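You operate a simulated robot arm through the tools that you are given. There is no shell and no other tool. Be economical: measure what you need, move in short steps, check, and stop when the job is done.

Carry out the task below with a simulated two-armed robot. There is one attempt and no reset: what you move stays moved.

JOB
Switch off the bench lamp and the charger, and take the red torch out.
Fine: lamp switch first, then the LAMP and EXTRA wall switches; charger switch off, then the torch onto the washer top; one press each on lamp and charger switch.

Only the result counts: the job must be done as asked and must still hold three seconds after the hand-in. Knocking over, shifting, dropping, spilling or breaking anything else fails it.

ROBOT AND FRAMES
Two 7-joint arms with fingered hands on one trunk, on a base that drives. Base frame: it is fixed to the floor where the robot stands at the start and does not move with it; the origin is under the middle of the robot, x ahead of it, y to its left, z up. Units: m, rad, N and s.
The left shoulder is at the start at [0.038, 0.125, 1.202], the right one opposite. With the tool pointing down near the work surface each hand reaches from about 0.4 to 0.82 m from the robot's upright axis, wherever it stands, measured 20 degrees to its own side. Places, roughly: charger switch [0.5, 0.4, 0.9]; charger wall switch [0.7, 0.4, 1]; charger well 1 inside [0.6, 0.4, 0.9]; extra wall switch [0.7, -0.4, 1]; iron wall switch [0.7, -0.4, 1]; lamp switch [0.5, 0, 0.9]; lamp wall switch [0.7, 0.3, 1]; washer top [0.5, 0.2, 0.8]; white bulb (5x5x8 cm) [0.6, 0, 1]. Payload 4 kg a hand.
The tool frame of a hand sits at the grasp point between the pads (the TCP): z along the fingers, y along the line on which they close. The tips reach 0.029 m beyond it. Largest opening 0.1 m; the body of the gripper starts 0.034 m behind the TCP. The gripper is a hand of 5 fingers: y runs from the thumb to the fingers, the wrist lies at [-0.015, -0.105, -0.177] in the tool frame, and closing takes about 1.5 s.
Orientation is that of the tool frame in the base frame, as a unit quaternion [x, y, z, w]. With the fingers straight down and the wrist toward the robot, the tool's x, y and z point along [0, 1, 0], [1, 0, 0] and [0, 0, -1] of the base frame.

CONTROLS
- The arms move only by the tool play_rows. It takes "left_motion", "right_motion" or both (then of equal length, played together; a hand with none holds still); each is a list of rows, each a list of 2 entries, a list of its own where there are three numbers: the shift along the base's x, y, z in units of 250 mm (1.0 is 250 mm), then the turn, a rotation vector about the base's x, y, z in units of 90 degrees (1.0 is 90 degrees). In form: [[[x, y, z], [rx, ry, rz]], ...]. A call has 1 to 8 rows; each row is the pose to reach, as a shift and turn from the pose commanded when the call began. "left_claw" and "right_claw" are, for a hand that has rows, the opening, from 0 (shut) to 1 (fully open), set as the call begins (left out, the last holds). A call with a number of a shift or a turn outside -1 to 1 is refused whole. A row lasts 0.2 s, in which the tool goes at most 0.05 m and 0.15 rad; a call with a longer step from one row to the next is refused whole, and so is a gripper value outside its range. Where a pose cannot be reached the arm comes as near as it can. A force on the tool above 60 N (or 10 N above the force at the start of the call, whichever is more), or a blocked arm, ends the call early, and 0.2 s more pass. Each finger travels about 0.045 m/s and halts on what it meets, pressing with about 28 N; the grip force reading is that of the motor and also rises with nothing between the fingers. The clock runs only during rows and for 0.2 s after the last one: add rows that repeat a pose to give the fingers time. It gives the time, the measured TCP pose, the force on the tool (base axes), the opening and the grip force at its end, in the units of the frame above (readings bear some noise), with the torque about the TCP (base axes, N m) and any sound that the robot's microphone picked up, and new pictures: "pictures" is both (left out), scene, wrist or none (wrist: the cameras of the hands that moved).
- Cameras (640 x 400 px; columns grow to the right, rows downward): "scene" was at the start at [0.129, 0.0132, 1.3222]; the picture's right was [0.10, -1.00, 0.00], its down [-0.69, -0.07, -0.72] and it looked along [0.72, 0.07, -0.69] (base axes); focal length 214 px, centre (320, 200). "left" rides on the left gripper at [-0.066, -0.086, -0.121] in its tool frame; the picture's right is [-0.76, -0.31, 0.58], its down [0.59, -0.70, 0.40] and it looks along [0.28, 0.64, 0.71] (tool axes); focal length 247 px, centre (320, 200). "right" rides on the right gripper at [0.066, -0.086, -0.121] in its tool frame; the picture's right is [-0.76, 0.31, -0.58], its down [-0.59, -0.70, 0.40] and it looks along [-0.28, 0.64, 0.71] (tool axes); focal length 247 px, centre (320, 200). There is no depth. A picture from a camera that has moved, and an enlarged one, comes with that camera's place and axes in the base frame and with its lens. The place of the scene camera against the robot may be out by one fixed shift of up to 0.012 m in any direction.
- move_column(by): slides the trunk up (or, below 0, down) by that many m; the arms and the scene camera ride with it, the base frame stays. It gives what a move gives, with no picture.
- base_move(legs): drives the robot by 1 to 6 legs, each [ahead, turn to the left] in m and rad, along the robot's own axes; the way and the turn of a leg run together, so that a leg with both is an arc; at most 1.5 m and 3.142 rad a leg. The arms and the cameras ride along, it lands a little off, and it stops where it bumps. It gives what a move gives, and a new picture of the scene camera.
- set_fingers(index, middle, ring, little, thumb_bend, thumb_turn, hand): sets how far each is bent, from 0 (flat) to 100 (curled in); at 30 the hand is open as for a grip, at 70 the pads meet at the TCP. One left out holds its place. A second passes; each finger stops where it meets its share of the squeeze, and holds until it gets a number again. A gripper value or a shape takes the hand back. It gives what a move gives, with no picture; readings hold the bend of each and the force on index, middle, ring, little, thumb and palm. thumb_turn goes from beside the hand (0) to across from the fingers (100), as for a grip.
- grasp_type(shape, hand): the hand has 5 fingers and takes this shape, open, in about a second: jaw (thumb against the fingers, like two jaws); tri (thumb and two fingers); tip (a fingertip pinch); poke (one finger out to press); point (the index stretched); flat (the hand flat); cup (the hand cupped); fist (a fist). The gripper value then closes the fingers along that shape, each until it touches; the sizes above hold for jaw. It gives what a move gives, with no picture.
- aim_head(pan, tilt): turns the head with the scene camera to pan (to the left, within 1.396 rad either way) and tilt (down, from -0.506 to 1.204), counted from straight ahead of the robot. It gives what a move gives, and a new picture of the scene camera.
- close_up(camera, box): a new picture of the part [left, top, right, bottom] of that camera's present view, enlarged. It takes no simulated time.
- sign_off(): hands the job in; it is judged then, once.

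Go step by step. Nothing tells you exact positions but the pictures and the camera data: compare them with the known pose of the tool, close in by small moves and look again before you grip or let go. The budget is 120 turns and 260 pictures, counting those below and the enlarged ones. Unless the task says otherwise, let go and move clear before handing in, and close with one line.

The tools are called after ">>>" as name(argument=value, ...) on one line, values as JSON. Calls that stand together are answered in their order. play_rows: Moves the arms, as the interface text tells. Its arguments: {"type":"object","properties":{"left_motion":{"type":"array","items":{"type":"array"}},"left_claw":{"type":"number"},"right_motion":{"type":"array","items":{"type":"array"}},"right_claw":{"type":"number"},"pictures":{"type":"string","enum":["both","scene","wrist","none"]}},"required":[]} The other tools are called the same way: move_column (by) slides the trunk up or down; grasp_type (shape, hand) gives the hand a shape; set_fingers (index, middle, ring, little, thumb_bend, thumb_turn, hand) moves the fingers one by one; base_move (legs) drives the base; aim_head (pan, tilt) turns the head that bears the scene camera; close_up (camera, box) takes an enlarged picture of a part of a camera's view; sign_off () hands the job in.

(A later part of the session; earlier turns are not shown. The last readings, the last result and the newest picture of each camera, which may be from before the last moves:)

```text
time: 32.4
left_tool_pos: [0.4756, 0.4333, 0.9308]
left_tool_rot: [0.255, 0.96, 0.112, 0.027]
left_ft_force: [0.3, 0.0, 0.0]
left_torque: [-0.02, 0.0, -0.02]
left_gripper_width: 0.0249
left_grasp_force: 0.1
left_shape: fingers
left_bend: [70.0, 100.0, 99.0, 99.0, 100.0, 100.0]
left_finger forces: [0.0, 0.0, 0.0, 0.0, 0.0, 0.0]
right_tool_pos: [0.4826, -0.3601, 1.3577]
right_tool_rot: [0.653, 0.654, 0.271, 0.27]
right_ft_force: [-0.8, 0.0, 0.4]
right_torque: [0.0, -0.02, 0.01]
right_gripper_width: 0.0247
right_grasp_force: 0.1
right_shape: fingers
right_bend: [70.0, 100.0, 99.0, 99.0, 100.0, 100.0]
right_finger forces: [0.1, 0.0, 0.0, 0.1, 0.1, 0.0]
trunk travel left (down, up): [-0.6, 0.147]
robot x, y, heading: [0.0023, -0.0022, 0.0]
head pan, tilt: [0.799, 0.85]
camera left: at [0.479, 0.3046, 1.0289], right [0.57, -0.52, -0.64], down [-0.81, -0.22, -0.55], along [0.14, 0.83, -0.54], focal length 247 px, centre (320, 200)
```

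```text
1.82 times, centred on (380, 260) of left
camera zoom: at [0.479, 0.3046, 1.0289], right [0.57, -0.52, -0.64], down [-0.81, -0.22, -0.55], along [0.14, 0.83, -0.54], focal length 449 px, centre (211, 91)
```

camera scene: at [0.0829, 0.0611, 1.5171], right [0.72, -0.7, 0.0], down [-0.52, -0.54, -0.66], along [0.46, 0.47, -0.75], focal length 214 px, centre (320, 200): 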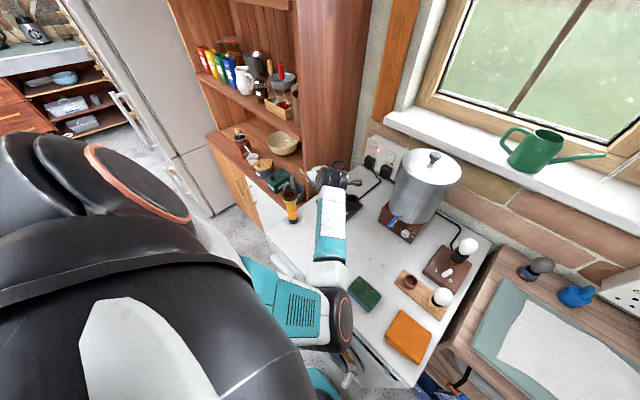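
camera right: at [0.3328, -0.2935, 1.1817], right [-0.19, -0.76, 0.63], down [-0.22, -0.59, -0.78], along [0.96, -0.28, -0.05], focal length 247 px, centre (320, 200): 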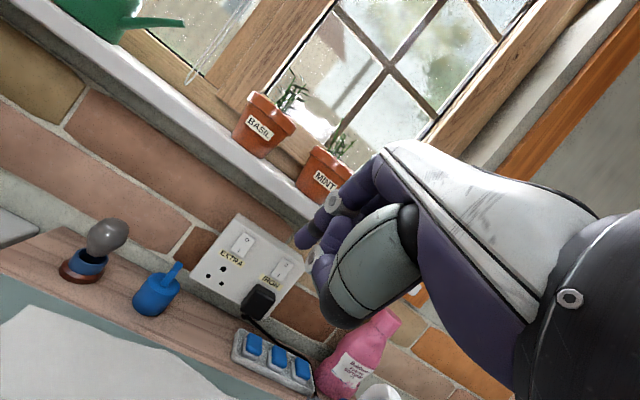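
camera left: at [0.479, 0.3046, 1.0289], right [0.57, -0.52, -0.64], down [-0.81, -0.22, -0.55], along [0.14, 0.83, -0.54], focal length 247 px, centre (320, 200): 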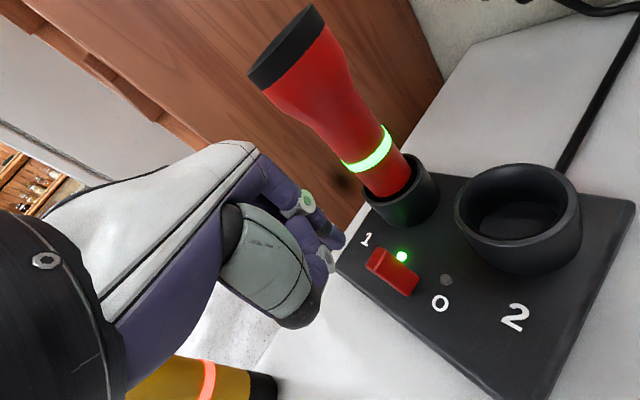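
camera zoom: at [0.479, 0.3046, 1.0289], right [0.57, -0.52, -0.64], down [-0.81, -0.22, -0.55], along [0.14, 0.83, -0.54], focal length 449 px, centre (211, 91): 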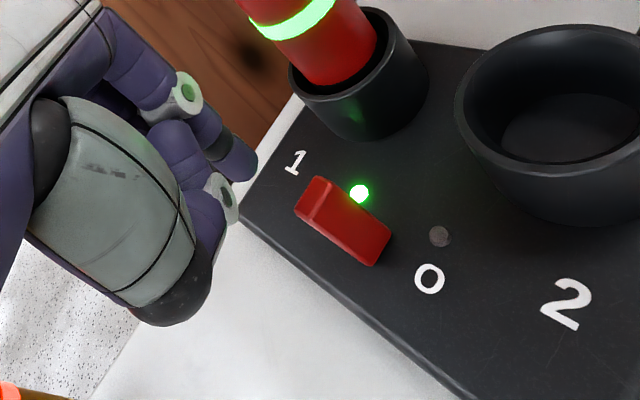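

The arm lags the command a little; I'll hold a moment and read again.

>>> play_rows(left_motion=[[[0, 0, 0], [0, 0, 0]], [[0, 0, 0], [0, 0, 0]], [[0, 0, 0], [0, 0, 0]]], pictures="scene")

>>> close_up(camera="left", box=[250, 150, 510, 370])

```text
time: 33.2
left_tool_pos: [0.4764, 0.4343, 0.9313]
left_tool_rot: [0.254, 0.96, 0.112, 0.025]
left_ft_force: [-0.5, 0.9, -0.3]
left_torque: [0.02, -0.01, 0.0]
left_gripper_width: 0.0248
left_grasp_force: 0.1
left_shape: fingers
left_bend: [70.0, 100.0, 99.0, 99.0, 100.0, 100.0]
left_finger forces: [0.1, 0.0, 0.0, 0.1, 0.0, 0.0]
right_tool_pos: [0.4837, -0.3593, 1.3567]
right_tool_rot: [0.653, 0.653, 0.271, 0.27]
right_ft_force: [-0.2, 0.1, 0.9]
right_torque: [-0.01, -0.01, 0.02]
right_gripper_width: 0.025
right_grasp_force: 0.0
right_shape: fingers
right_bend: [70.0, 100.0, 99.0, 99.0, 100.0, 100.0]
right_finger forces: [0.0, 0.0, 0.1, 0.0, 0.1, 0.0]
trunk travel left (down, up): [-0.6, 0.147]
robot x, y, heading: [-0.0025, 0.0005, -0.002]
head pan, tilt: [0.799, 0.85]
camera scene: at [0.0828, 0.061, 1.5171], right [0.72, -0.7, 0.0], down [-0.52, -0.54, -0.66], along [0.46, 0.47, -0.75], focal length 214 px, centre (320, 200)
```

scene: 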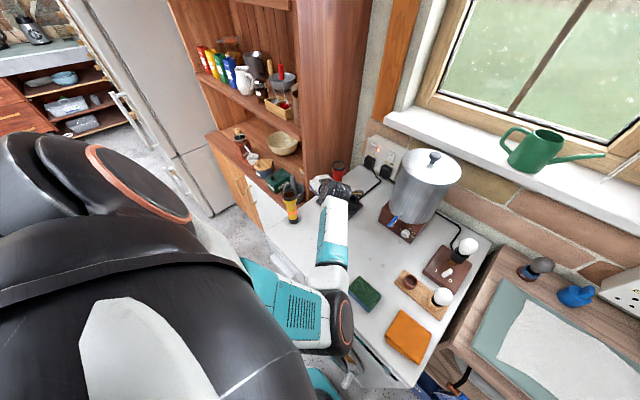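

```text
1.82 times, centred on (380, 260) of left
camera zoom: at [0.4791, 0.3042, 1.0291], right [0.57, -0.52, -0.64], down [-0.81, -0.22, -0.55], along [0.14, 0.83, -0.54], focal length 449 px, centre (211, 91)
```

zoom: 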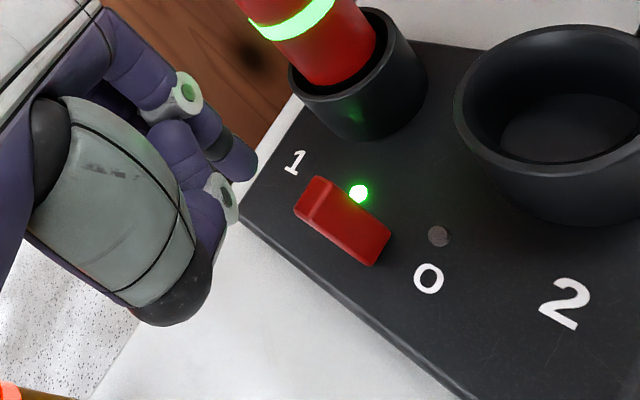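

The wrist appears near a limit at this angle. I'll ease it: less yaw and more tilt, keeping the tip left of the lever.

>>> play_rows(left_motion=[[[-0.02, 0.07, 0.01], [0.055, -0.038, -0.037]], [[-0.036, 0.07, 0], [0.11, -0.077, -0.074]], [[-0.046, 0.068, -0.016], [0.164, -0.115, -0.111]], [[-0.046, 0.068, -0.016], [0.164, -0.115, -0.111]]], pictures="wrist")

>>> close_up(camera="left", box=[250, 150, 510, 370])

```text
time: 34.4
left_tool_pos: [0.5037, 0.4634, 0.9735]
left_tool_rot: [0.317, 0.898, 0.279, 0.121]
left_ft_force: [0.1, -0.2, 1.0]
left_torque: [-0.02, -0.01, 0.0]
left_gripper_width: 0.0249
left_grasp_force: 0.1
left_shape: fingers
left_bend: [70.0, 100.0, 99.0, 99.0, 100.0, 100.0]
left_finger forces: [0.0, 0.0, 0.0, 0.0, 0.1, 0.1]
right_tool_pos: [0.4828, -0.3592, 1.3581]
right_tool_rot: [0.653, 0.653, 0.271, 0.272]
right_ft_force: [1.0, -0.4, 0.3]
right_torque: [-0.01, -0.01, -0.01]
right_gripper_width: 0.025
right_grasp_force: 0.2
right_shape: fingers
right_bend: [70.0, 100.0, 99.0, 99.0, 100.0, 100.0]
right_finger forces: [0.0, 0.1, 0.0, 0.0, 0.1, 0.0]
trunk travel left (down, up): [-0.6, 0.147]
robot x, y, heading: [-0.0006, 0.0011, 0.001]
head pan, tilt: [0.799, 0.85]
stopped in row 4 (left hand): the arm was blocked; the commanded pose is now the measured one
camera left: at [0.4636, 0.3155, 1.0251], right [0.66, -0.43, -0.62], down [-0.65, 0.09, -0.76], along [0.39, 0.9, -0.22], focal length 247 px, centre (320, 200)
```

left: 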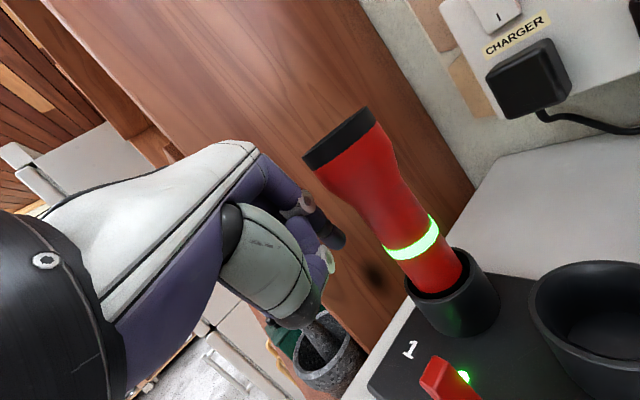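

```text
1.82 times, centred on (380, 260) of left
camera zoom: at [0.4636, 0.3155, 1.0251], right [0.66, -0.43, -0.62], down [-0.65, 0.09, -0.76], along [0.39, 0.9, -0.22], focal length 449 px, centre (211, 91)
```

zoom: 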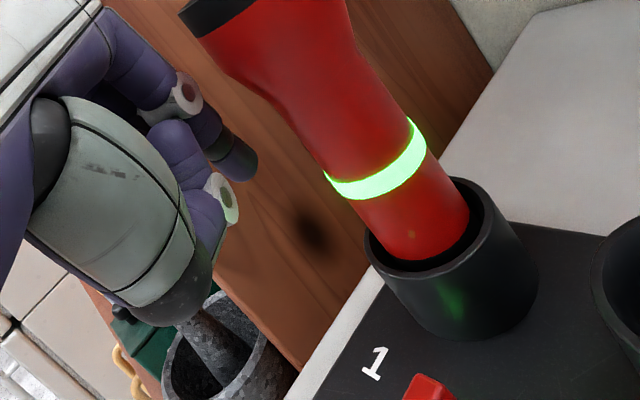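

The wrist hit its joint limit here, so I'll lift out and then turn the base left for a more natural reach.

>>> play_rows(left_motion=[[[-0.04, 0, 0.08], [0, 0, 0]], [[-0.1, -0.02, 0.2], [-0.05, 0.04, 0.02]], [[-0.16, -0.06, 0.35], [-0.1, 0.08, 0.04]], [[-0.22, -0.12, 0.5], [-0.16, 0.115, 0.06]], [[-0.3, -0.2, 0.65], [-0.16, 0.115, 0.06]], [[-0.36, -0.3, 0.8], [-0.16, 0.115, 0.06]], [[-0.4, -0.4, 0.95], [-0.16, 0.115, 0.06]]])

```text
time: 36.2
left_tool_pos: [0.3998, 0.3908, 1.2324]
left_tool_rot: [0.264, 0.946, 0.179, 0.063]
left_ft_force: [0.4, -0.3, 0.6]
left_torque: [0.02, 0.0, -0.03]
left_gripper_width: 0.025
left_grasp_force: 0.0
left_shape: fingers
left_bend: [70.0, 100.0, 99.0, 99.0, 100.0, 100.0]
left_finger forces: [0.0, 0.1, 0.0, 0.1, 0.0, 0.1]
right_tool_pos: [0.4831, -0.3592, 1.3575]
right_tool_rot: [0.653, 0.653, 0.27, 0.271]
right_ft_force: [-0.6, -0.3, 0.0]
right_torque: [0.0, 0.02, -0.01]
right_gripper_width: 0.0249
right_grasp_force: 0.1
right_shape: fingers
right_bend: [70.0, 100.0, 99.0, 99.0, 100.0, 100.0]
right_finger forces: [0.0, 0.1, 0.0, 0.0, 0.0, 0.0]
trunk travel left (down, up): [-0.6, 0.147]
robot x, y, heading: [0.0016, -0.0002, -0.005]
head pan, tilt: [0.799, 0.85]
stopped in row 7 (left hand): the arm was blocked; the commanded pose is now the measured one
camera scene: at [0.0832, 0.0616, 1.517], right [0.72, -0.7, 0.0], down [-0.53, -0.54, -0.66], along [0.46, 0.47, -0.75], focal length 214 px, centre (320, 200)
camera left: at [0.3888, 0.252, 1.3141], right [0.62, -0.46, -0.63], down [-0.75, -0.13, -0.65], along [0.22, 0.88, -0.43], focal length 247 px, centre (320, 200)
```

scene: 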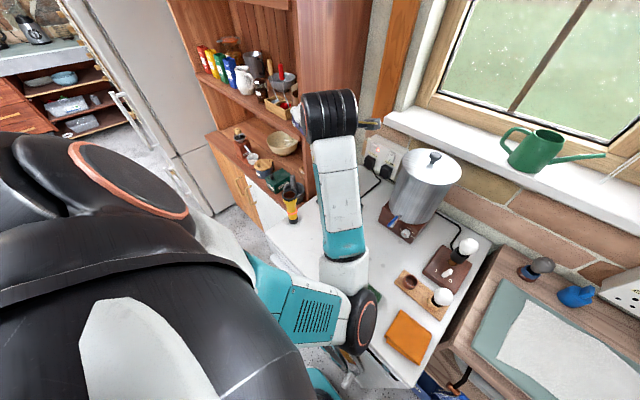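
left: 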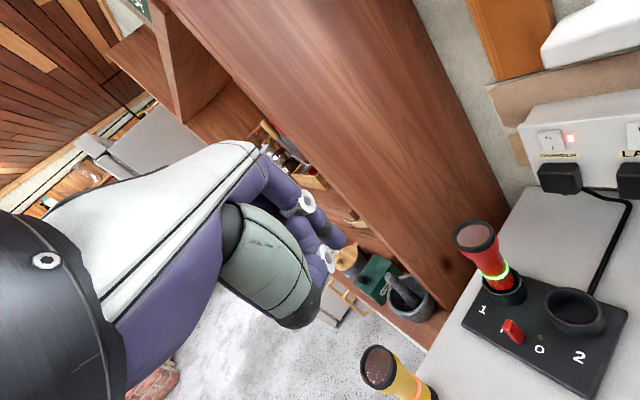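

All still in place. I'll unwind the wrist to fingers-down with the hand over the middle of the washer, high up, before a gentler approach angle.

>>> play_rows(left_motion=[[[0, -0.05, 0.03], [-0.01375, 0.0286, -0.0806]], [[0, -0.1, 0.06], [-0.0275, 0.0573, -0.1613]], [[0, -0.15, 0.09], [-0.04125, 0.0859, -0.2419]], [[0, -0.2, 0.12], [-0.055, 0.1145, -0.3225]], [[0, -0.25, 0.15], [-0.06875, 0.1431, -0.4031]], [[0, -0.3, 0.18], [-0.0825, 0.1718, -0.4838]], [[0, -0.35, 0.2], [-0.09625, 0.2004, -0.5644]], [[0, -0.4, 0.2], [-0.11, 0.229, -0.645]]])

```text
time: 38.0
left_tool_pos: [0.4534, 0.3297, 1.2502]
left_tool_rot: [0.699, 0.715, 0.002, -0.001]
left_ft_force: [0.5, 0.4, -0.7]
left_torque: [0.01, 0.04, 0.0]
left_gripper_width: 0.0249
left_grasp_force: 0.1
left_shape: fingers
left_bend: [70.0, 100.0, 99.0, 99.0, 100.0, 100.0]
left_finger forces: [0.0, 0.0, 0.0, 0.1, 0.0, 0.0]
left hand out of reach, approached as far as the arm can: row 6, 7, 8
right_tool_pos: [0.4831, -0.3596, 1.3557]
right_tool_rot: [0.654, 0.653, 0.271, 0.269]
right_ft_force: [-1.2, 0.4, 0.1]
right_torque: [0.03, -0.03, 0.0]
right_gripper_width: 0.025
right_grasp_force: 0.0
right_shape: fingers
right_bend: [70.0, 100.0, 99.0, 99.0, 100.0, 100.0]
right_finger forces: [0.1, 0.1, 0.0, 0.1, 0.0, 0.1]
trunk travel left (down, up): [-0.6, 0.147]
robot x, y, heading: [0.0005, 0.0028, -0.005]
head pan, tilt: [0.799, 0.85]
camera scene: at [0.0834, 0.06, 1.517], right [0.72, -0.7, 0.0], down [-0.53, -0.54, -0.66], along [0.46, 0.47, -0.75], focal length 214 px, centre (320, 200)
camera left: at [0.3694, 0.2631, 1.3712], right [-0.29, -0.76, -0.58], down [-0.71, 0.57, -0.4], along [0.64, 0.3, -0.71], focal length 247 px, centre (320, 200)
```

scene: 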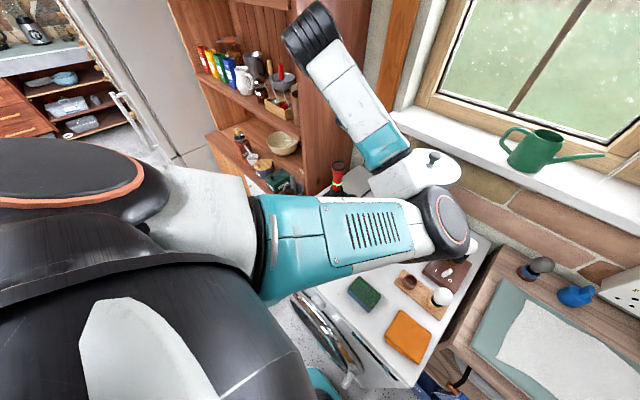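
left: 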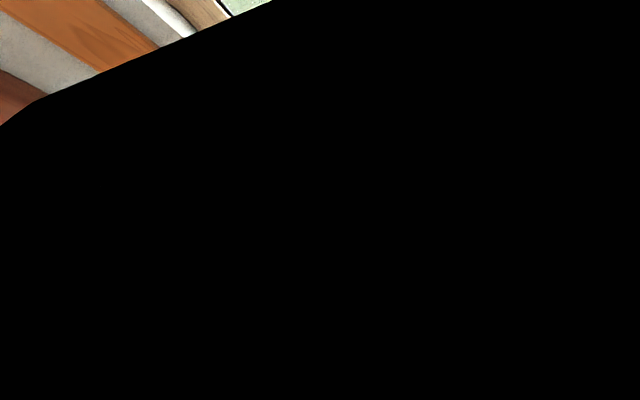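

The elbow has swung inward. I'll yaw the hand the other way, high up over the washer, to let the elbow swing back out.

>>> play_rows(left_motion=[[[0, -0.05, 0.03], [0, 0, -0.09]], [[0, -0.1, 0.06], [0, 0, -0.18]], [[0, -0.15, 0.09], [0, 0, -0.27]], [[0, -0.2, 0.12], [0, 0, -0.36]], [[0, -0.25, 0.15], [0, 0, -0.45]], [[0, -0.3, 0.15], [0, 0, -0.54]], [[0, -0.35, 0.15], [0, 0, -0.63]], [[0, -0.4, 0.15], [0, 0, -0.7]]], pictures="scene")

```text
time: 39.8
left_tool_pos: [0.5159, 0.3123, 1.2438]
left_tool_rot: [0.933, 0.36, -0.001, -0.002]
left_ft_force: [-0.5, -0.1, 0.3]
left_torque: [-0.01, 0.0, -0.04]
left_gripper_width: 0.025
left_grasp_force: 0.1
left_shape: fingers
left_bend: [70.0, 100.0, 99.0, 99.0, 100.0, 100.0]
left_finger forces: [0.0, 0.0, 0.1, 0.0, 0.0, 0.0]
left hand out of reach, approached as far as the arm can: row 1, 2, 3, 4, 5, 6, 7, 8
right_tool_pos: [0.4838, -0.3605, 1.356]
right_tool_rot: [0.654, 0.653, 0.271, 0.271]
right_ft_force: [0.3, -0.2, -0.5]
right_torque: [-0.02, -0.02, 0.0]
right_gripper_width: 0.0251
right_grasp_force: 0.0
right_shape: fingers
right_bend: [70.0, 100.0, 99.0, 99.0, 100.0, 100.0]
right_finger forces: [0.0, 0.0, 0.0, 0.0, 0.0, 0.0]
trunk travel left (down, up): [-0.6, 0.147]
robot x, y, heading: [-0.0008, 0.0013, 0.002]
head pan, tilt: [0.799, 0.85]
camera scene: at [0.0831, 0.0612, 1.517], right [0.72, -0.7, 0.0], down [-0.53, -0.54, -0.66], along [0.46, 0.47, -0.75], focal length 214 px, centre (320, 200)
```

scene: 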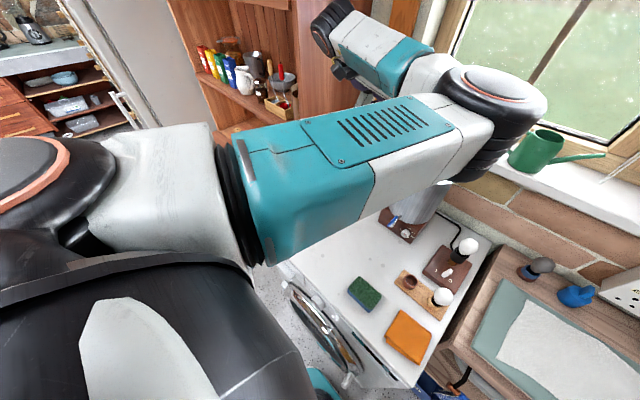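

That made it worse, so I'll retrace: yaw back, then return to the earlier working posture.

>>> play_rows(left_motion=[[[-0.03, 0.01, 0], [0, 0, 0.09]], [[-0.06, 0.02, 0], [0, 0, 0.18]], [[-0.09, 0.03, 0], [0, 0, 0.27]], [[-0.12, 0.04, 0], [0, 0, 0.36]], [[-0.15, 0.05, 0], [0, 0, 0.45]], [[-0.18, 0.05, 0], [0, 0, 0.54]], [[-0.22, 0.06, 0.01], [0, 0, 0.63]], [[-0.25, 0.07, 0.02], [0, 0, 0.7]]], pictures="none")

>>> play_rows(left_motion=[[[-0.03, 0.03, -0.01], [0.01375, -0.0286, 0.0806]], [[-0.06, 0.06, -0.02], [0.0275, -0.0573, 0.1613]], [[-0.09, 0.09, -0.03], [0.04125, -0.0859, 0.2419]], [[-0.12, 0.12, -0.04], [0.055, -0.1145, 0.3225]], [[-0.15, 0.15, -0.05], [0.06875, -0.1431, 0.4031]], [[-0.18, 0.18, -0.06], [0.0825, -0.1718, 0.4838]], [[-0.2, 0.21, -0.07], [0.09625, -0.2004, 0.5644]], [[-0.21, 0.24, -0.07], [0.11, -0.229, 0.645]]], pictures="scene")

```text
time: 41.6
left_tool_pos: [0.4529, 0.3278, 1.2524]
left_tool_rot: [0.604, 0.797, -0.003, -0.001]
left_ft_force: [0.1, 0.0, 0.4]
left_torque: [0.02, 0.02, 0.0]
left_gripper_width: 0.0251
left_grasp_force: 0.0
left_shape: fingers
left_bend: [70.0, 100.0, 99.0, 99.0, 100.0, 100.0]
left_finger forces: [0.0, 0.0, 0.0, 0.0, 0.1, 0.0]
left hand out of reach, approached as far as the arm can: row 3, 4
right_tool_pos: [0.4846, -0.3598, 1.3572]
right_tool_rot: [0.653, 0.653, 0.27, 0.271]
right_ft_force: [0.1, -0.5, 0.5]
right_torque: [-0.04, 0.0, 0.0]
right_gripper_width: 0.0248
right_grasp_force: 0.0
right_shape: fingers
right_bend: [70.0, 100.0, 99.0, 99.0, 100.0, 100.0]
right_finger forces: [0.0, 0.0, 0.0, 0.0, 0.0, 0.0]
trunk travel left (down, up): [-0.6, 0.147]
robot x, y, heading: [-0.0011, -0.0021, -0.005]
head pan, tilt: [0.799, 0.85]
```

```text
time: 43.4
left_tool_pos: [0.4011, 0.4009, 1.2535]
left_tool_rot: [0.12, 0.971, 0.182, 0.101]
left_ft_force: [0.4, -0.3, 0.5]
left_torque: [-0.02, 0.01, 0.02]
left_gripper_width: 0.0246
left_grasp_force: 0.0
left_shape: fingers
left_bend: [70.0, 100.0, 99.0, 99.0, 100.0, 100.0]
left_finger forces: [0.0, 0.0, 0.0, 0.0, 0.1, 0.0]
right_tool_pos: [0.4833, -0.3617, 1.3572]
right_tool_rot: [0.653, 0.653, 0.271, 0.271]
right_ft_force: [-0.1, -0.3, -0.5]
right_torque: [0.01, 0.01, 0.03]
right_gripper_width: 0.0249
right_grasp_force: 0.1
right_shape: fingers
right_bend: [70.0, 100.0, 99.0, 99.0, 100.0, 100.0]
right_finger forces: [0.0, 0.0, 0.0, 0.0, 0.1, 0.1]
trunk travel left (down, up): [-0.6, 0.147]
robot x, y, heading: [-0.0002, -0.0032, -0.0]
head pan, tilt: [0.799, 0.85]
camera scene: at [0.0829, 0.0608, 1.5171], right [0.72, -0.7, 0.0], down [-0.52, -0.54, -0.66], along [0.46, 0.47, -0.75], focal length 214 px, centre (320, 200)
```

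scene: 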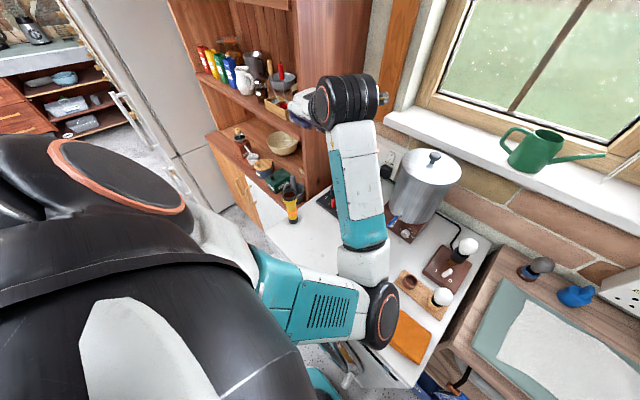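

Back with the elbow in front. I'll raise the trunk a further 0.14 m, so the forearm slopes down to the wrist, and try the descent again.

>>> move_column(by=0.14)

>>> play_rows(left_motion=[[[0.03, 0.02, -0.12], [-0.0097, 0.0193, -0.0237]], [[0.07, 0.04, -0.26], [-0.0194, 0.0386, -0.0474]], [[0.11, 0.06, -0.4], [-0.029, 0.0579, -0.0711]], [[0.15, 0.08, -0.54], [-0.0389, 0.077, -0.0949]], [[0.19, 0.11, -0.68], [-0.0486, 0.0964, -0.1186]], [[0.23, 0.14, -0.82], [-0.0583, 0.1157, -0.1423]], [[0.264, 0.16, -0.95], [-0.068, 0.135, -0.166]]])

```text
time: 45.1
left_tool_pos: [0.4007, 0.401, 1.3909]
left_tool_rot: [0.126, 0.97, 0.185, 0.094]
left_ft_force: [-0.5, -0.4, -0.5]
left_torque: [-0.03, 0.03, -0.01]
left_gripper_width: 0.025
left_grasp_force: 0.0
left_shape: fingers
left_bend: [70.0, 100.0, 99.0, 99.0, 100.0, 100.0]
left_finger forces: [0.1, 0.0, 0.1, 0.1, 0.0, 0.0]
right_tool_pos: [0.4831, -0.3592, 1.4974]
right_tool_rot: [0.653, 0.653, 0.271, 0.271]
right_ft_force: [0.2, -0.2, -0.9]
right_torque: [0.01, 0.01, 0.0]
right_gripper_width: 0.0251
right_grasp_force: 0.0
right_shape: fingers
right_bend: [70.0, 100.0, 99.0, 99.0, 100.0, 100.0]
right_finger forces: [0.0, 0.0, 0.0, 0.0, 0.0, 0.0]
trunk travel left (down, up): [-0.74, 0.007]
robot x, y, heading: [-0.0012, 0.0031, 0.0]
head pan, tilt: [0.799, 0.85]
```

```text
time: 46.7
left_tool_pos: [0.4715, 0.4284, 1.1411]
left_tool_rot: [0.272, 0.958, 0.089, 0.015]
left_ft_force: [-0.4, 0.3, 0.2]
left_torque: [-0.02, 0.02, 0.02]
left_gripper_width: 0.025
left_grasp_force: 0.0
left_shape: fingers
left_bend: [70.0, 100.0, 99.0, 99.0, 100.0, 100.0]
left_finger forces: [0.1, 0.0, 0.1, 0.0, 0.0, 0.0]
right_tool_pos: [0.4824, -0.3604, 1.4976]
right_tool_rot: [0.653, 0.654, 0.271, 0.27]
right_ft_force: [0.0, 0.3, 0.0]
right_torque: [0.0, -0.03, 0.01]
right_gripper_width: 0.0248
right_grasp_force: 0.1
right_shape: fingers
right_bend: [70.0, 100.0, 99.0, 99.0, 100.0, 100.0]
right_finger forces: [0.0, 0.0, 0.0, 0.0, 0.0, 0.0]
trunk travel left (down, up): [-0.74, 0.007]
robot x, y, heading: [-0.0004, -0.0003, -0.005]
head pan, tilt: [0.799, 0.85]
camera scene: at [0.0811, 0.061, 1.6572], right [0.72, -0.7, 0.0], down [-0.53, -0.54, -0.66], along [0.46, 0.47, -0.75], focal length 214 px, centre (320, 200)
camera left: at [0.4728, 0.3033, 1.2452], right [0.53, -0.56, -0.64], down [-0.84, -0.21, -0.5], along [0.15, 0.8, -0.58], focal length 247 px, centre (320, 200)
```

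scene: 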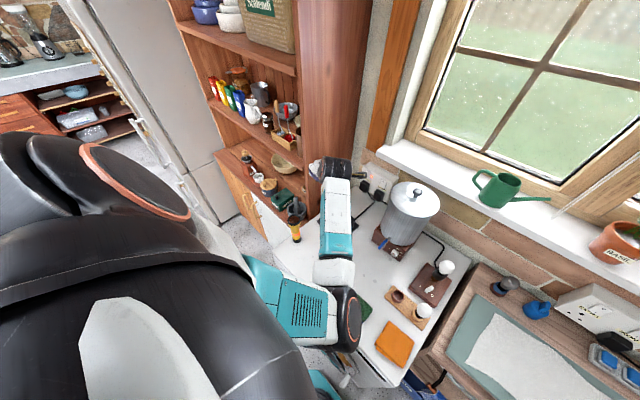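
left: 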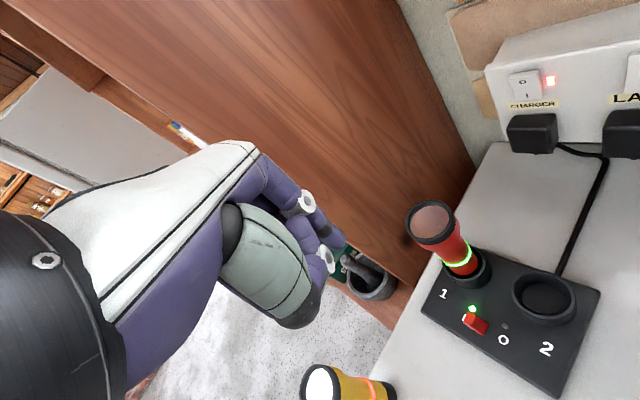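

The limit depends on how far the hand is below the shoulder, so a lower trunk is better. I'll raise the hand, then lower the trunk by 0.24 m.

>>> play_rows(left_motion=[[[0, 0, 0.15], [0, 0, 0]], [[0, 0, 0.3], [0, 0, 0]], [[0, 0.02, 0.45], [0, 0, 0]], [[0, 0.04, 0.6], [0, 0, 0]], [[0, 0.05, 0.75], [0, 0, 0]], [[0, 0.05, 0.85], [0, 0, 0]]], pictures="none")

>>> move_column(by=-0.24)

>>> close_up(camera="scene", box=[0, 0, 640, 400])

>>> close_up(camera="left", box=[240, 100, 640, 400])

```text
time: 48.1
left_tool_pos: [0.464, 0.4426, 1.349]
left_tool_rot: [0.272, 0.958, 0.086, 0.011]
left_ft_force: [-0.4, 0.5, 0.2]
left_torque: [-0.03, 0.02, -0.02]
left_gripper_width: 0.0249
left_grasp_force: 0.1
left_shape: fingers
left_bend: [70.0, 100.0, 99.0, 99.0, 100.0, 100.0]
left_finger forces: [0.0, 0.1, 0.2, 0.0, 0.1, 0.0]
right_tool_pos: [0.4832, -0.3593, 1.4985]
right_tool_rot: [0.653, 0.654, 0.271, 0.27]
right_ft_force: [-0.4, 0.0, 0.5]
right_torque: [0.03, -0.03, -0.01]
right_gripper_width: 0.0251
right_grasp_force: 0.1
right_shape: fingers
right_bend: [70.0, 100.0, 99.0, 99.0, 100.0, 100.0]
right_finger forces: [0.0, 0.1, 0.0, 0.0, 0.0, 0.1]
trunk travel left (down, up): [-0.74, 0.007]
robot x, y, heading: [-0.0018, 0.0006, 0.003]
head pan, tilt: [0.799, 0.85]
```

```text
time: 50.6
left_tool_pos: [0.4663, 0.4412, 1.1098]
left_tool_rot: [0.272, 0.958, 0.087, 0.012]
left_ft_force: [0.6, 0.6, -0.2]
left_torque: [0.01, 0.03, -0.03]
left_gripper_width: 0.0248
left_grasp_force: 0.1
left_shape: fingers
left_bend: [70.0, 100.0, 99.0, 99.0, 100.0, 100.0]
left_finger forces: [0.2, 0.0, 0.0, 0.1, 0.0, 0.0]
right_tool_pos: [0.4826, -0.3593, 1.2575]
right_tool_rot: [0.653, 0.654, 0.271, 0.27]
right_ft_force: [-0.2, 0.3, -0.6]
right_torque: [-0.02, 0.01, 0.01]
right_gripper_width: 0.0249
right_grasp_force: 0.0
right_shape: fingers
right_bend: [70.0, 100.0, 99.0, 99.0, 100.0, 100.0]
right_finger forces: [0.0, 0.0, 0.0, 0.0, 0.1, 0.0]
trunk travel left (down, up): [-0.5, 0.247]
robot x, y, heading: [0.0019, 0.0014, -0.003]
head pan, tilt: [0.799, 0.85]
```

```text
1.00 times, centred on (320, 200) of scene (not enlarged: the box is as wide or as high as the picture)
camera zoom: at [0.0884, 0.061, 1.4167], right [0.72, -0.7, 0.0], down [-0.52, -0.54, -0.66], along [0.46, 0.47, -0.75], focal length 214 px, centre (320, 200)
```

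zoom: 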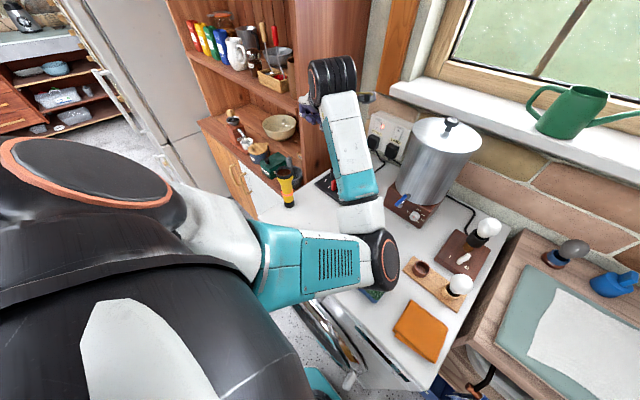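

```text
1.33 times, centred on (440, 250) of left
camera zoom: at [0.4691, 0.3159, 1.2128], right [0.53, -0.56, -0.64], down [-0.84, -0.22, -0.5], along [0.14, 0.8, -0.58], focal length 329 px, centre (160, 133)
```

zoom: 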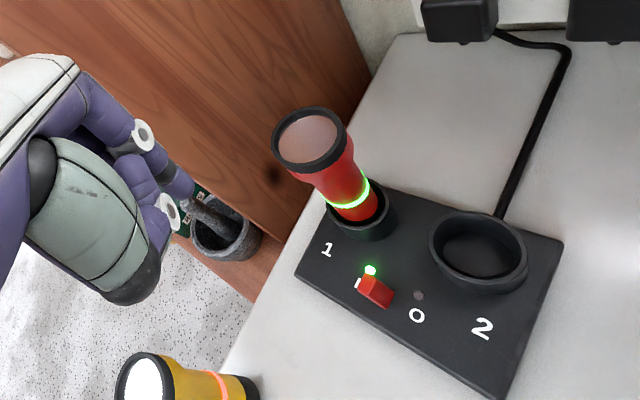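

Posture looks freer. Descending to just above the lever's left side and checking tracking.

>>> play_rows(left_motion=[[[0, 0, -0.12], [0, 0, 0]], [[0.005, 0, -0.24], [0, 0, 0]], [[0.01, 0, -0.36], [0, 0, 0]], [[0.015, 0, -0.48], [0, 0, 0]], [[0.015, 0, -0.6], [0, 0, 0]], [[0.015, 0, -0.68], [0, 0, 0]], [[0.015, 0, -0.73], [0, 0, 0]]])

>>> close_up(camera="left", box=[250, 150, 510, 370])

```text
time: 52.2
left_tool_pos: [0.4678, 0.4419, 0.9265]
left_tool_rot: [0.272, 0.958, 0.086, 0.011]
left_ft_force: [-0.1, -0.2, 0.0]
left_torque: [-0.01, 0.03, -0.03]
left_gripper_width: 0.025
left_grasp_force: 0.1
left_shape: fingers
left_bend: [70.0, 100.0, 99.0, 99.0, 100.0, 100.0]
left_finger forces: [0.0, 0.0, 0.0, 0.0, 0.0, 0.1]
right_tool_pos: [0.4823, -0.3583, 1.2558]
right_tool_rot: [0.653, 0.653, 0.271, 0.27]
right_ft_force: [1.0, -1.2, 0.2]
right_torque: [0.02, -0.05, -0.02]
right_gripper_width: 0.0246
right_grasp_force: 0.1
right_shape: fingers
right_bend: [70.0, 100.0, 99.0, 99.0, 100.0, 100.0]
right_finger forces: [0.0, 0.1, 0.0, 0.1, 0.0, 0.0]
trunk travel left (down, up): [-0.5, 0.247]
robot x, y, heading: [-0.002, 0.0004, -0.001]
head pan, tilt: [0.799, 0.85]
camera scene: at [0.0885, 0.0609, 1.4166], right [0.72, -0.7, 0.0], down [-0.52, -0.54, -0.66], along [0.46, 0.47, -0.75], focal length 214 px, centre (320, 200)
camera left: at [0.4715, 0.3157, 1.0286], right [0.53, -0.56, -0.64], down [-0.84, -0.22, -0.5], along [0.14, 0.8, -0.58], focal length 247 px, centre (320, 200)
```

scene: 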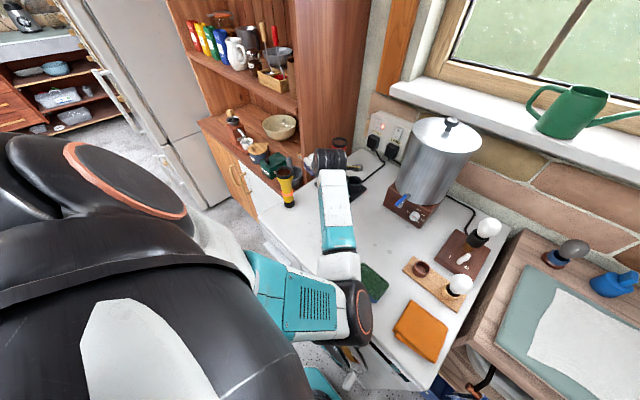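
left: 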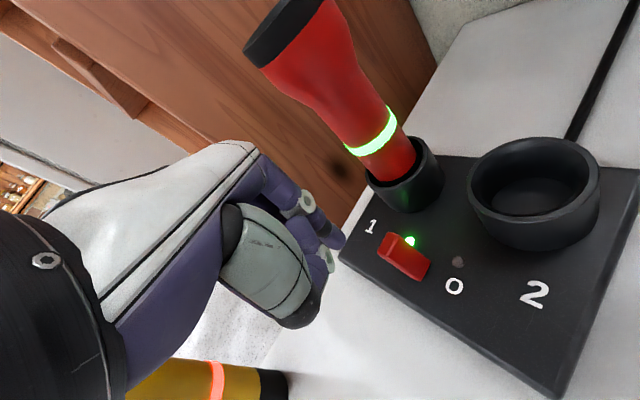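

```text
1.82 times, centred on (380, 260) of left
camera zoom: at [0.4715, 0.3157, 1.0286], right [0.53, -0.56, -0.64], down [-0.84, -0.22, -0.5], along [0.14, 0.8, -0.58], focal length 449 px, centre (211, 91)
```

zoom: 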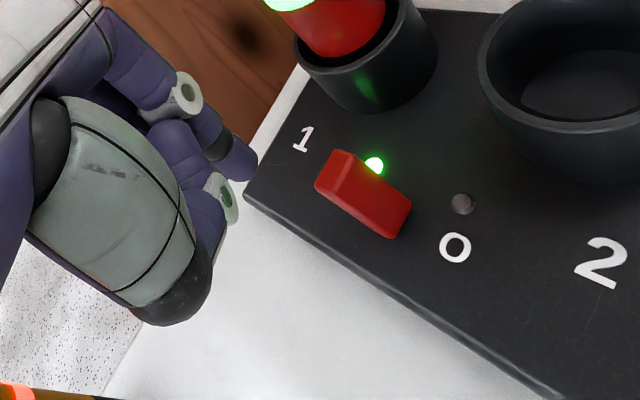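

Tracking is good: tip at about [0.478, 0.446, 0.898], lever at [0.491, 0.40]. Shifting 1.2 cm forward and sweeping right onto it.

>>> play_rows(left_motion=[[[0.048, 0, 0], [0, 0, 0]], [[0.048, -0.05, 0], [0, 0, 0]], [[0.048, -0.1, 0], [0, 0, 0]], [[0.048, -0.13, 0], [0, 0, 0]], [[0.048, -0.15, 0], [0, 0, 0]], [[0.048, -0.165, 0], [0, 0, 0]], [[0.048, -0.18, 0], [0, 0, 0]]], pictures="wrist")

>>> close_up(camera="left", box=[250, 150, 510, 370])

```text
time: 54.0
left_tool_pos: [0.4902, 0.427, 0.954]
left_tool_rot: [0.257, 0.959, 0.115, 0.021]
left_ft_force: [0.1, -0.4, 0.2]
left_torque: [0.0, 0.01, 0.01]
left_gripper_width: 0.0248
left_grasp_force: 0.1
left_shape: fingers
left_bend: [70.0, 100.0, 99.0, 99.0, 100.0, 100.0]
left_finger forces: [0.0, 0.0, 0.1, 0.1, 0.1, 0.0]
right_tool_pos: [0.4828, -0.3586, 1.2581]
right_tool_rot: [0.654, 0.654, 0.27, 0.27]
right_ft_force: [0.4, -0.1, 0.3]
right_torque: [-0.02, 0.02, 0.04]
right_gripper_width: 0.0251
right_grasp_force: 0.0
right_shape: fingers
right_bend: [70.0, 100.0, 99.0, 99.0, 100.0, 100.0]
right_finger forces: [0.1, 0.1, 0.0, 0.0, 0.0, 0.0]
trunk travel left (down, up): [-0.5, 0.247]
robot x, y, heading: [-0.0005, -0.0053, 0.0]
head pan, tilt: [0.799, 0.85]
stopped in row 7 (left hand): the arm was blocked; the commanded pose is now the measured one
camera left: at [0.4932, 0.2968, 1.0507], right [0.56, -0.52, -0.64], down [-0.81, -0.22, -0.54], along [0.14, 0.83, -0.54], focal length 247 px, centre (320, 200)
```

left: 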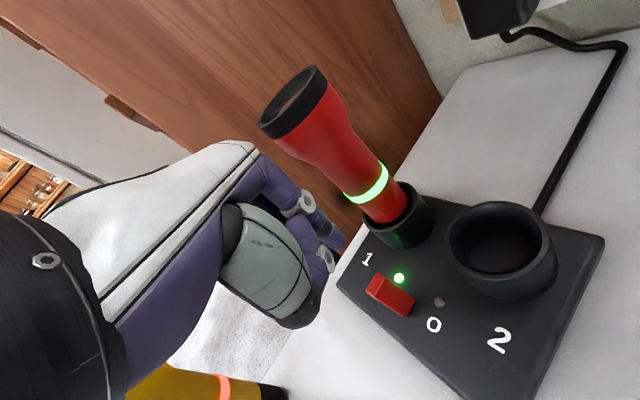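

```text
1.82 times, centred on (380, 260) of left
camera zoom: at [0.4932, 0.2968, 1.0507], right [0.56, -0.52, -0.64], down [-0.81, -0.22, -0.54], along [0.14, 0.83, -0.54], focal length 449 px, centre (211, 91)
```

zoom: 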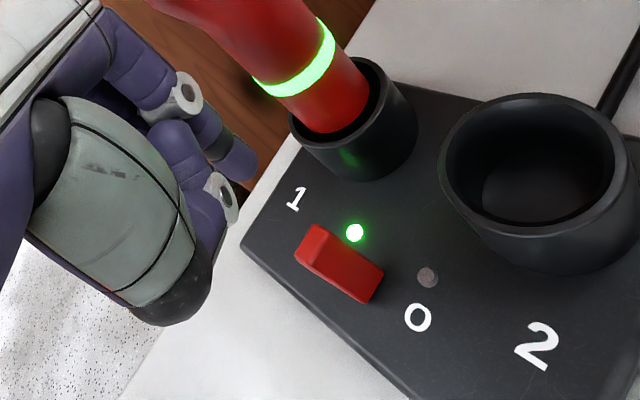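

The wrist limit comes from the hand being too close to the robot. I'll lift, back the base up 0.13 m, and redo this with a longer reach.

>>> play_rows(left_motion=[[[0, 0.02, 0.12], [0, 0, 0]], [[0, 0.02, 0.26], [0, 0, 0]], [[0, 0.02, 0.4], [0, 0, 0]], [[0, 0.02, 0.54], [0, 0, 0]], [[0, 0.02, 0.68], [0, 0, 0]], [[0, 0.02, 0.8], [0, 0, 0]]], pictures="none")

>>> base_move(legs=[[-0.13, 0.0]])

```text
time: 55.4
left_tool_pos: [0.4891, 0.4259, 1.1501]
left_tool_rot: [0.26, 0.959, 0.11, 0.021]
left_ft_force: [-0.6, -1.5, 0.0]
left_torque: [-0.01, -0.03, 0.02]
left_gripper_width: 0.0249
left_grasp_force: 0.1
left_shape: fingers
left_bend: [70.0, 100.0, 99.0, 99.0, 100.0, 100.0]
left_finger forces: [0.0, 0.1, 0.1, 0.0, 0.1, 0.0]
right_tool_pos: [0.483, -0.3596, 1.2577]
right_tool_rot: [0.653, 0.654, 0.271, 0.27]
right_ft_force: [-0.8, -1.0, -0.4]
right_torque: [-0.03, -0.01, 0.01]
right_gripper_width: 0.0248
right_grasp_force: 0.0
right_shape: fingers
right_bend: [70.0, 100.0, 99.0, 99.0, 100.0, 100.0]
right_finger forces: [0.0, 0.1, 0.0, 0.0, 0.1, 0.1]
trunk travel left (down, up): [-0.5, 0.247]
robot x, y, heading: [0.001, 0.0012, -0.003]
head pan, tilt: [0.799, 0.85]
```

```text
time: 56.7
left_tool_pos: [0.3557, 0.4265, 1.1493]
left_tool_rot: [0.258, 0.96, 0.111, 0.021]
left_ft_force: [-0.3, -1.1, 0.2]
left_torque: [-0.02, -0.02, -0.02]
left_gripper_width: 0.025
left_grasp_force: 0.1
left_shape: fingers
left_bend: [70.0, 100.0, 99.0, 99.0, 100.0, 100.0]
left_finger forces: [0.0, 0.1, 0.1, 0.0, 0.0, 0.0]
right_tool_pos: [0.3536, -0.3573, 1.2561]
right_tool_rot: [0.652, 0.655, 0.27, 0.27]
right_ft_force: [-0.5, -0.7, -0.2]
right_torque: [0.0, 0.01, 0.04]
right_gripper_width: 0.0251
right_grasp_force: 0.0
right_shape: fingers
right_bend: [70.0, 100.0, 99.0, 99.0, 100.0, 100.0]
right_finger forces: [0.0, 0.0, 0.1, 0.0, 0.0, 0.1]
trunk travel left (down, up): [-0.5, 0.247]
robot x, y, heading: [-0.1311, 0.0009, 0.005]
head pan, tilt: [0.799, 0.85]
camera scene: at [-0.0425, 0.0613, 1.4167], right [0.72, -0.7, 0.0], down [-0.52, -0.54, -0.66], along [0.46, 0.47, -0.75], focal length 214 px, centre (320, 200)
```

scene: 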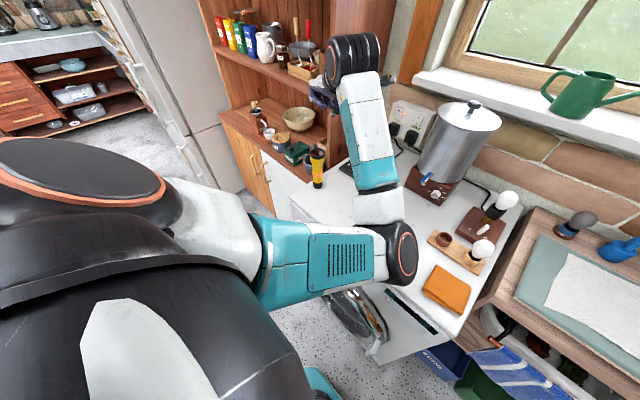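

Base moved. Extending the hand forward again, above the charger's left side.

>>> play_rows(left_motion=[[[0.14, 0.02, 0], [0, 0, 0]], [[0.28, 0.04, 0], [0, 0, 0]], [[0.42, 0.06, -0.05], [0, 0, 0]], [[0.49, 0.075, -0.18], [0, 0, 0]], [[0.49, 0.075, -0.32], [0, 0, 0]], [[0.49, 0.075, -0.46], [0, 0, 0]], [[0.49, 0.075, -0.6], [0, 0, 0]]])

>>> close_up(camera="left", box=[250, 150, 510, 370])

```text
time: 58.3
left_tool_pos: [0.4791, 0.4475, 0.9999]
left_tool_rot: [0.258, 0.96, 0.11, 0.02]
left_ft_force: [0.5, 0.4, 0.3]
left_torque: [0.04, -0.02, 0.0]
left_gripper_width: 0.025
left_grasp_force: 0.2
left_shape: fingers
left_bend: [70.0, 100.0, 99.0, 99.0, 100.0, 100.0]
left_finger forces: [0.1, 0.0, 0.0, 0.1, 0.1, 0.0]
right_tool_pos: [0.3541, -0.3574, 1.2574]
right_tool_rot: [0.652, 0.654, 0.271, 0.271]
right_ft_force: [-0.1, 0.0, 0.4]
right_torque: [0.02, 0.03, -0.01]
right_gripper_width: 0.0245
right_grasp_force: 0.0
right_shape: fingers
right_bend: [70.0, 100.0, 99.0, 99.0, 100.0, 100.0]
right_finger forces: [0.0, 0.1, 0.0, 0.1, 0.0, 0.1]
trunk travel left (down, up): [-0.5, 0.247]
robot x, y, heading: [-0.1332, -0.0023, 0.006]
head pan, tilt: [0.799, 0.85]
camera scene: at [-0.0413, 0.0614, 1.4166], right [0.72, -0.7, 0.0], down [-0.52, -0.54, -0.66], along [0.46, 0.47, -0.75], focal length 214 px, centre (320, 200)
camera left: at [0.4818, 0.3191, 1.0982], right [0.56, -0.52, -0.64], down [-0.82, -0.22, -0.53], along [0.14, 0.83, -0.55], focal length 247 px, centre (320, 200)
```

scene: 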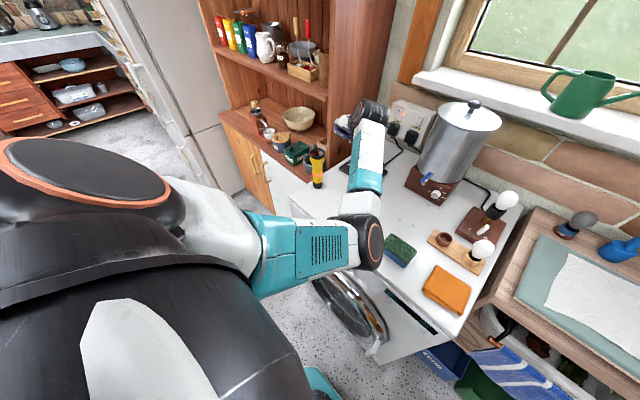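
left: 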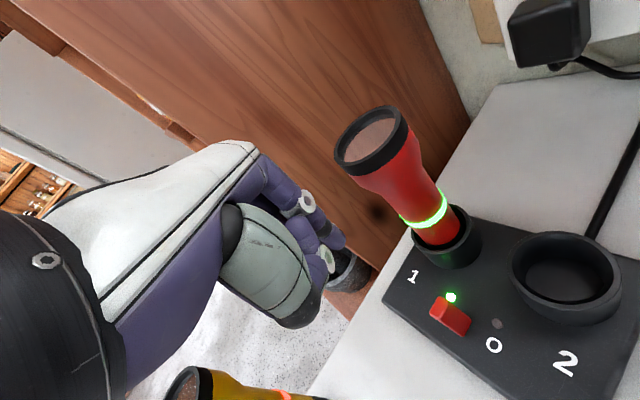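

```text
1.82 times, centred on (380, 260) of left
camera zoom: at [0.4818, 0.3191, 1.0982], right [0.56, -0.52, -0.64], down [-0.82, -0.22, -0.53], along [0.14, 0.83, -0.55], focal length 449 px, centre (211, 91)
```

zoom: 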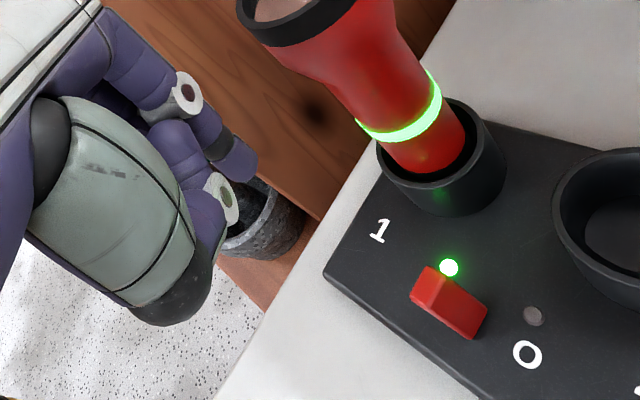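

Tracking is exact here. Descending to lever height.

>>> play_rows(left_motion=[[[0, 0, -0.1], [0, 0, 0]], [[0, 0, -0.2], [0, 0, 0]], [[0, -0.01, -0.28], [0, 0, 0]], [[0, -0.03, -0.295], [0, 0, 0]], [[0, -0.03, -0.295], [0, 0, 0]]], pictures="wrist")

>>> close_up(camera="left", box=[250, 150, 510, 370])

```text
time: 59.5
left_tool_pos: [0.4791, 0.4391, 0.9256]
left_tool_rot: [0.259, 0.96, 0.109, 0.02]
left_ft_force: [0.4, -0.5, -0.7]
left_torque: [0.04, -0.01, 0.0]
left_gripper_width: 0.025
left_grasp_force: 0.0
left_shape: fingers
left_bend: [70.0, 100.0, 99.0, 99.0, 100.0, 100.0]
left_finger forces: [0.1, 0.0, 0.0, 0.0, 0.1, 0.0]
right_tool_pos: [0.3539, -0.3583, 1.2579]
right_tool_rot: [0.652, 0.655, 0.271, 0.27]
right_ft_force: [-0.3, 0.0, 0.5]
right_torque: [0.02, -0.03, -0.01]
right_gripper_width: 0.0248
right_grasp_force: 0.0
right_shape: fingers
right_bend: [70.0, 100.0, 99.0, 99.0, 100.0, 100.0]
right_finger forces: [0.0, 0.0, 0.0, 0.0, 0.0, 0.1]
trunk travel left (down, up): [-0.5, 0.247]
robot x, y, heading: [-0.1304, -0.0004, -0.001]
head pan, tilt: [0.799, 0.85]
camera left: at [0.4831, 0.3093, 1.0227], right [0.56, -0.52, -0.64], down [-0.82, -0.22, -0.53], along [0.14, 0.83, -0.55], focal length 247 px, centre (320, 200)
```

left: 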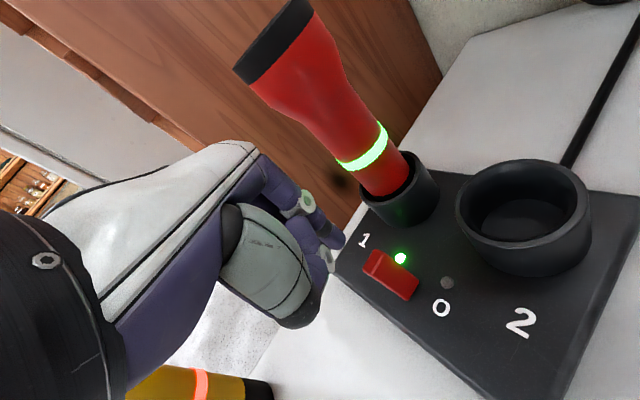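

```text
1.82 times, centred on (380, 260) of left
camera zoom: at [0.4831, 0.3093, 1.0227], right [0.56, -0.52, -0.64], down [-0.82, -0.22, -0.53], along [0.14, 0.83, -0.55], focal length 449 px, centre (211, 91)
```

zoom: 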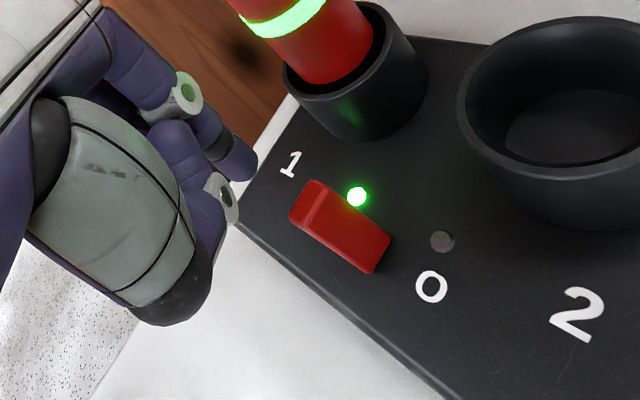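

On target. Sweeping right in two stages.

>>> play_rows(left_motion=[[[0, -0.05, 0], [0, 0, 0]], [[0, -0.1, 0], [0, 0, 0]]], pictures="none")

>>> close_up(camera="left", box=[250, 150, 510, 370])

```text
time: 60.1
left_tool_pos: [0.4789, 0.4127, 0.9259]
left_tool_rot: [0.258, 0.96, 0.11, 0.02]
left_ft_force: [-0.1, -0.4, 0.5]
left_torque: [0.02, 0.0, -0.01]
left_gripper_width: 0.025
left_grasp_force: 0.4
left_shape: fingers
left_bend: [70.0, 100.0, 99.0, 99.0, 100.0, 100.0]
left_finger forces: [0.4, 0.1, 0.1, 0.0, 0.0, 0.0]
right_tool_pos: [0.3538, -0.3589, 1.2563]
right_tool_rot: [0.652, 0.654, 0.271, 0.27]
right_ft_force: [-0.3, -0.4, 0.0]
right_torque: [0.02, 0.0, 0.0]
right_gripper_width: 0.0248
right_grasp_force: 0.0
right_shape: fingers
right_bend: [70.0, 100.0, 99.0, 99.0, 100.0, 100.0]
right_finger forces: [0.0, 0.0, 0.0, 0.1, 0.0, 0.1]
trunk travel left (down, up): [-0.5, 0.247]
robot x, y, heading: [-0.1292, 0.0005, 0.004]
head pan, tilt: [0.799, 0.85]
```

```text
1.82 times, centred on (380, 260) of left
camera zoom: at [0.483, 0.2834, 1.0239], right [0.56, -0.52, -0.64], down [-0.82, -0.22, -0.54], along [0.14, 0.83, -0.55], focal length 449 px, centre (211, 91)
```

zoom: 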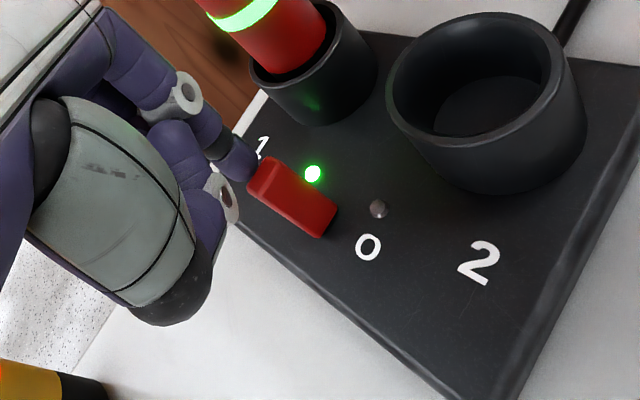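

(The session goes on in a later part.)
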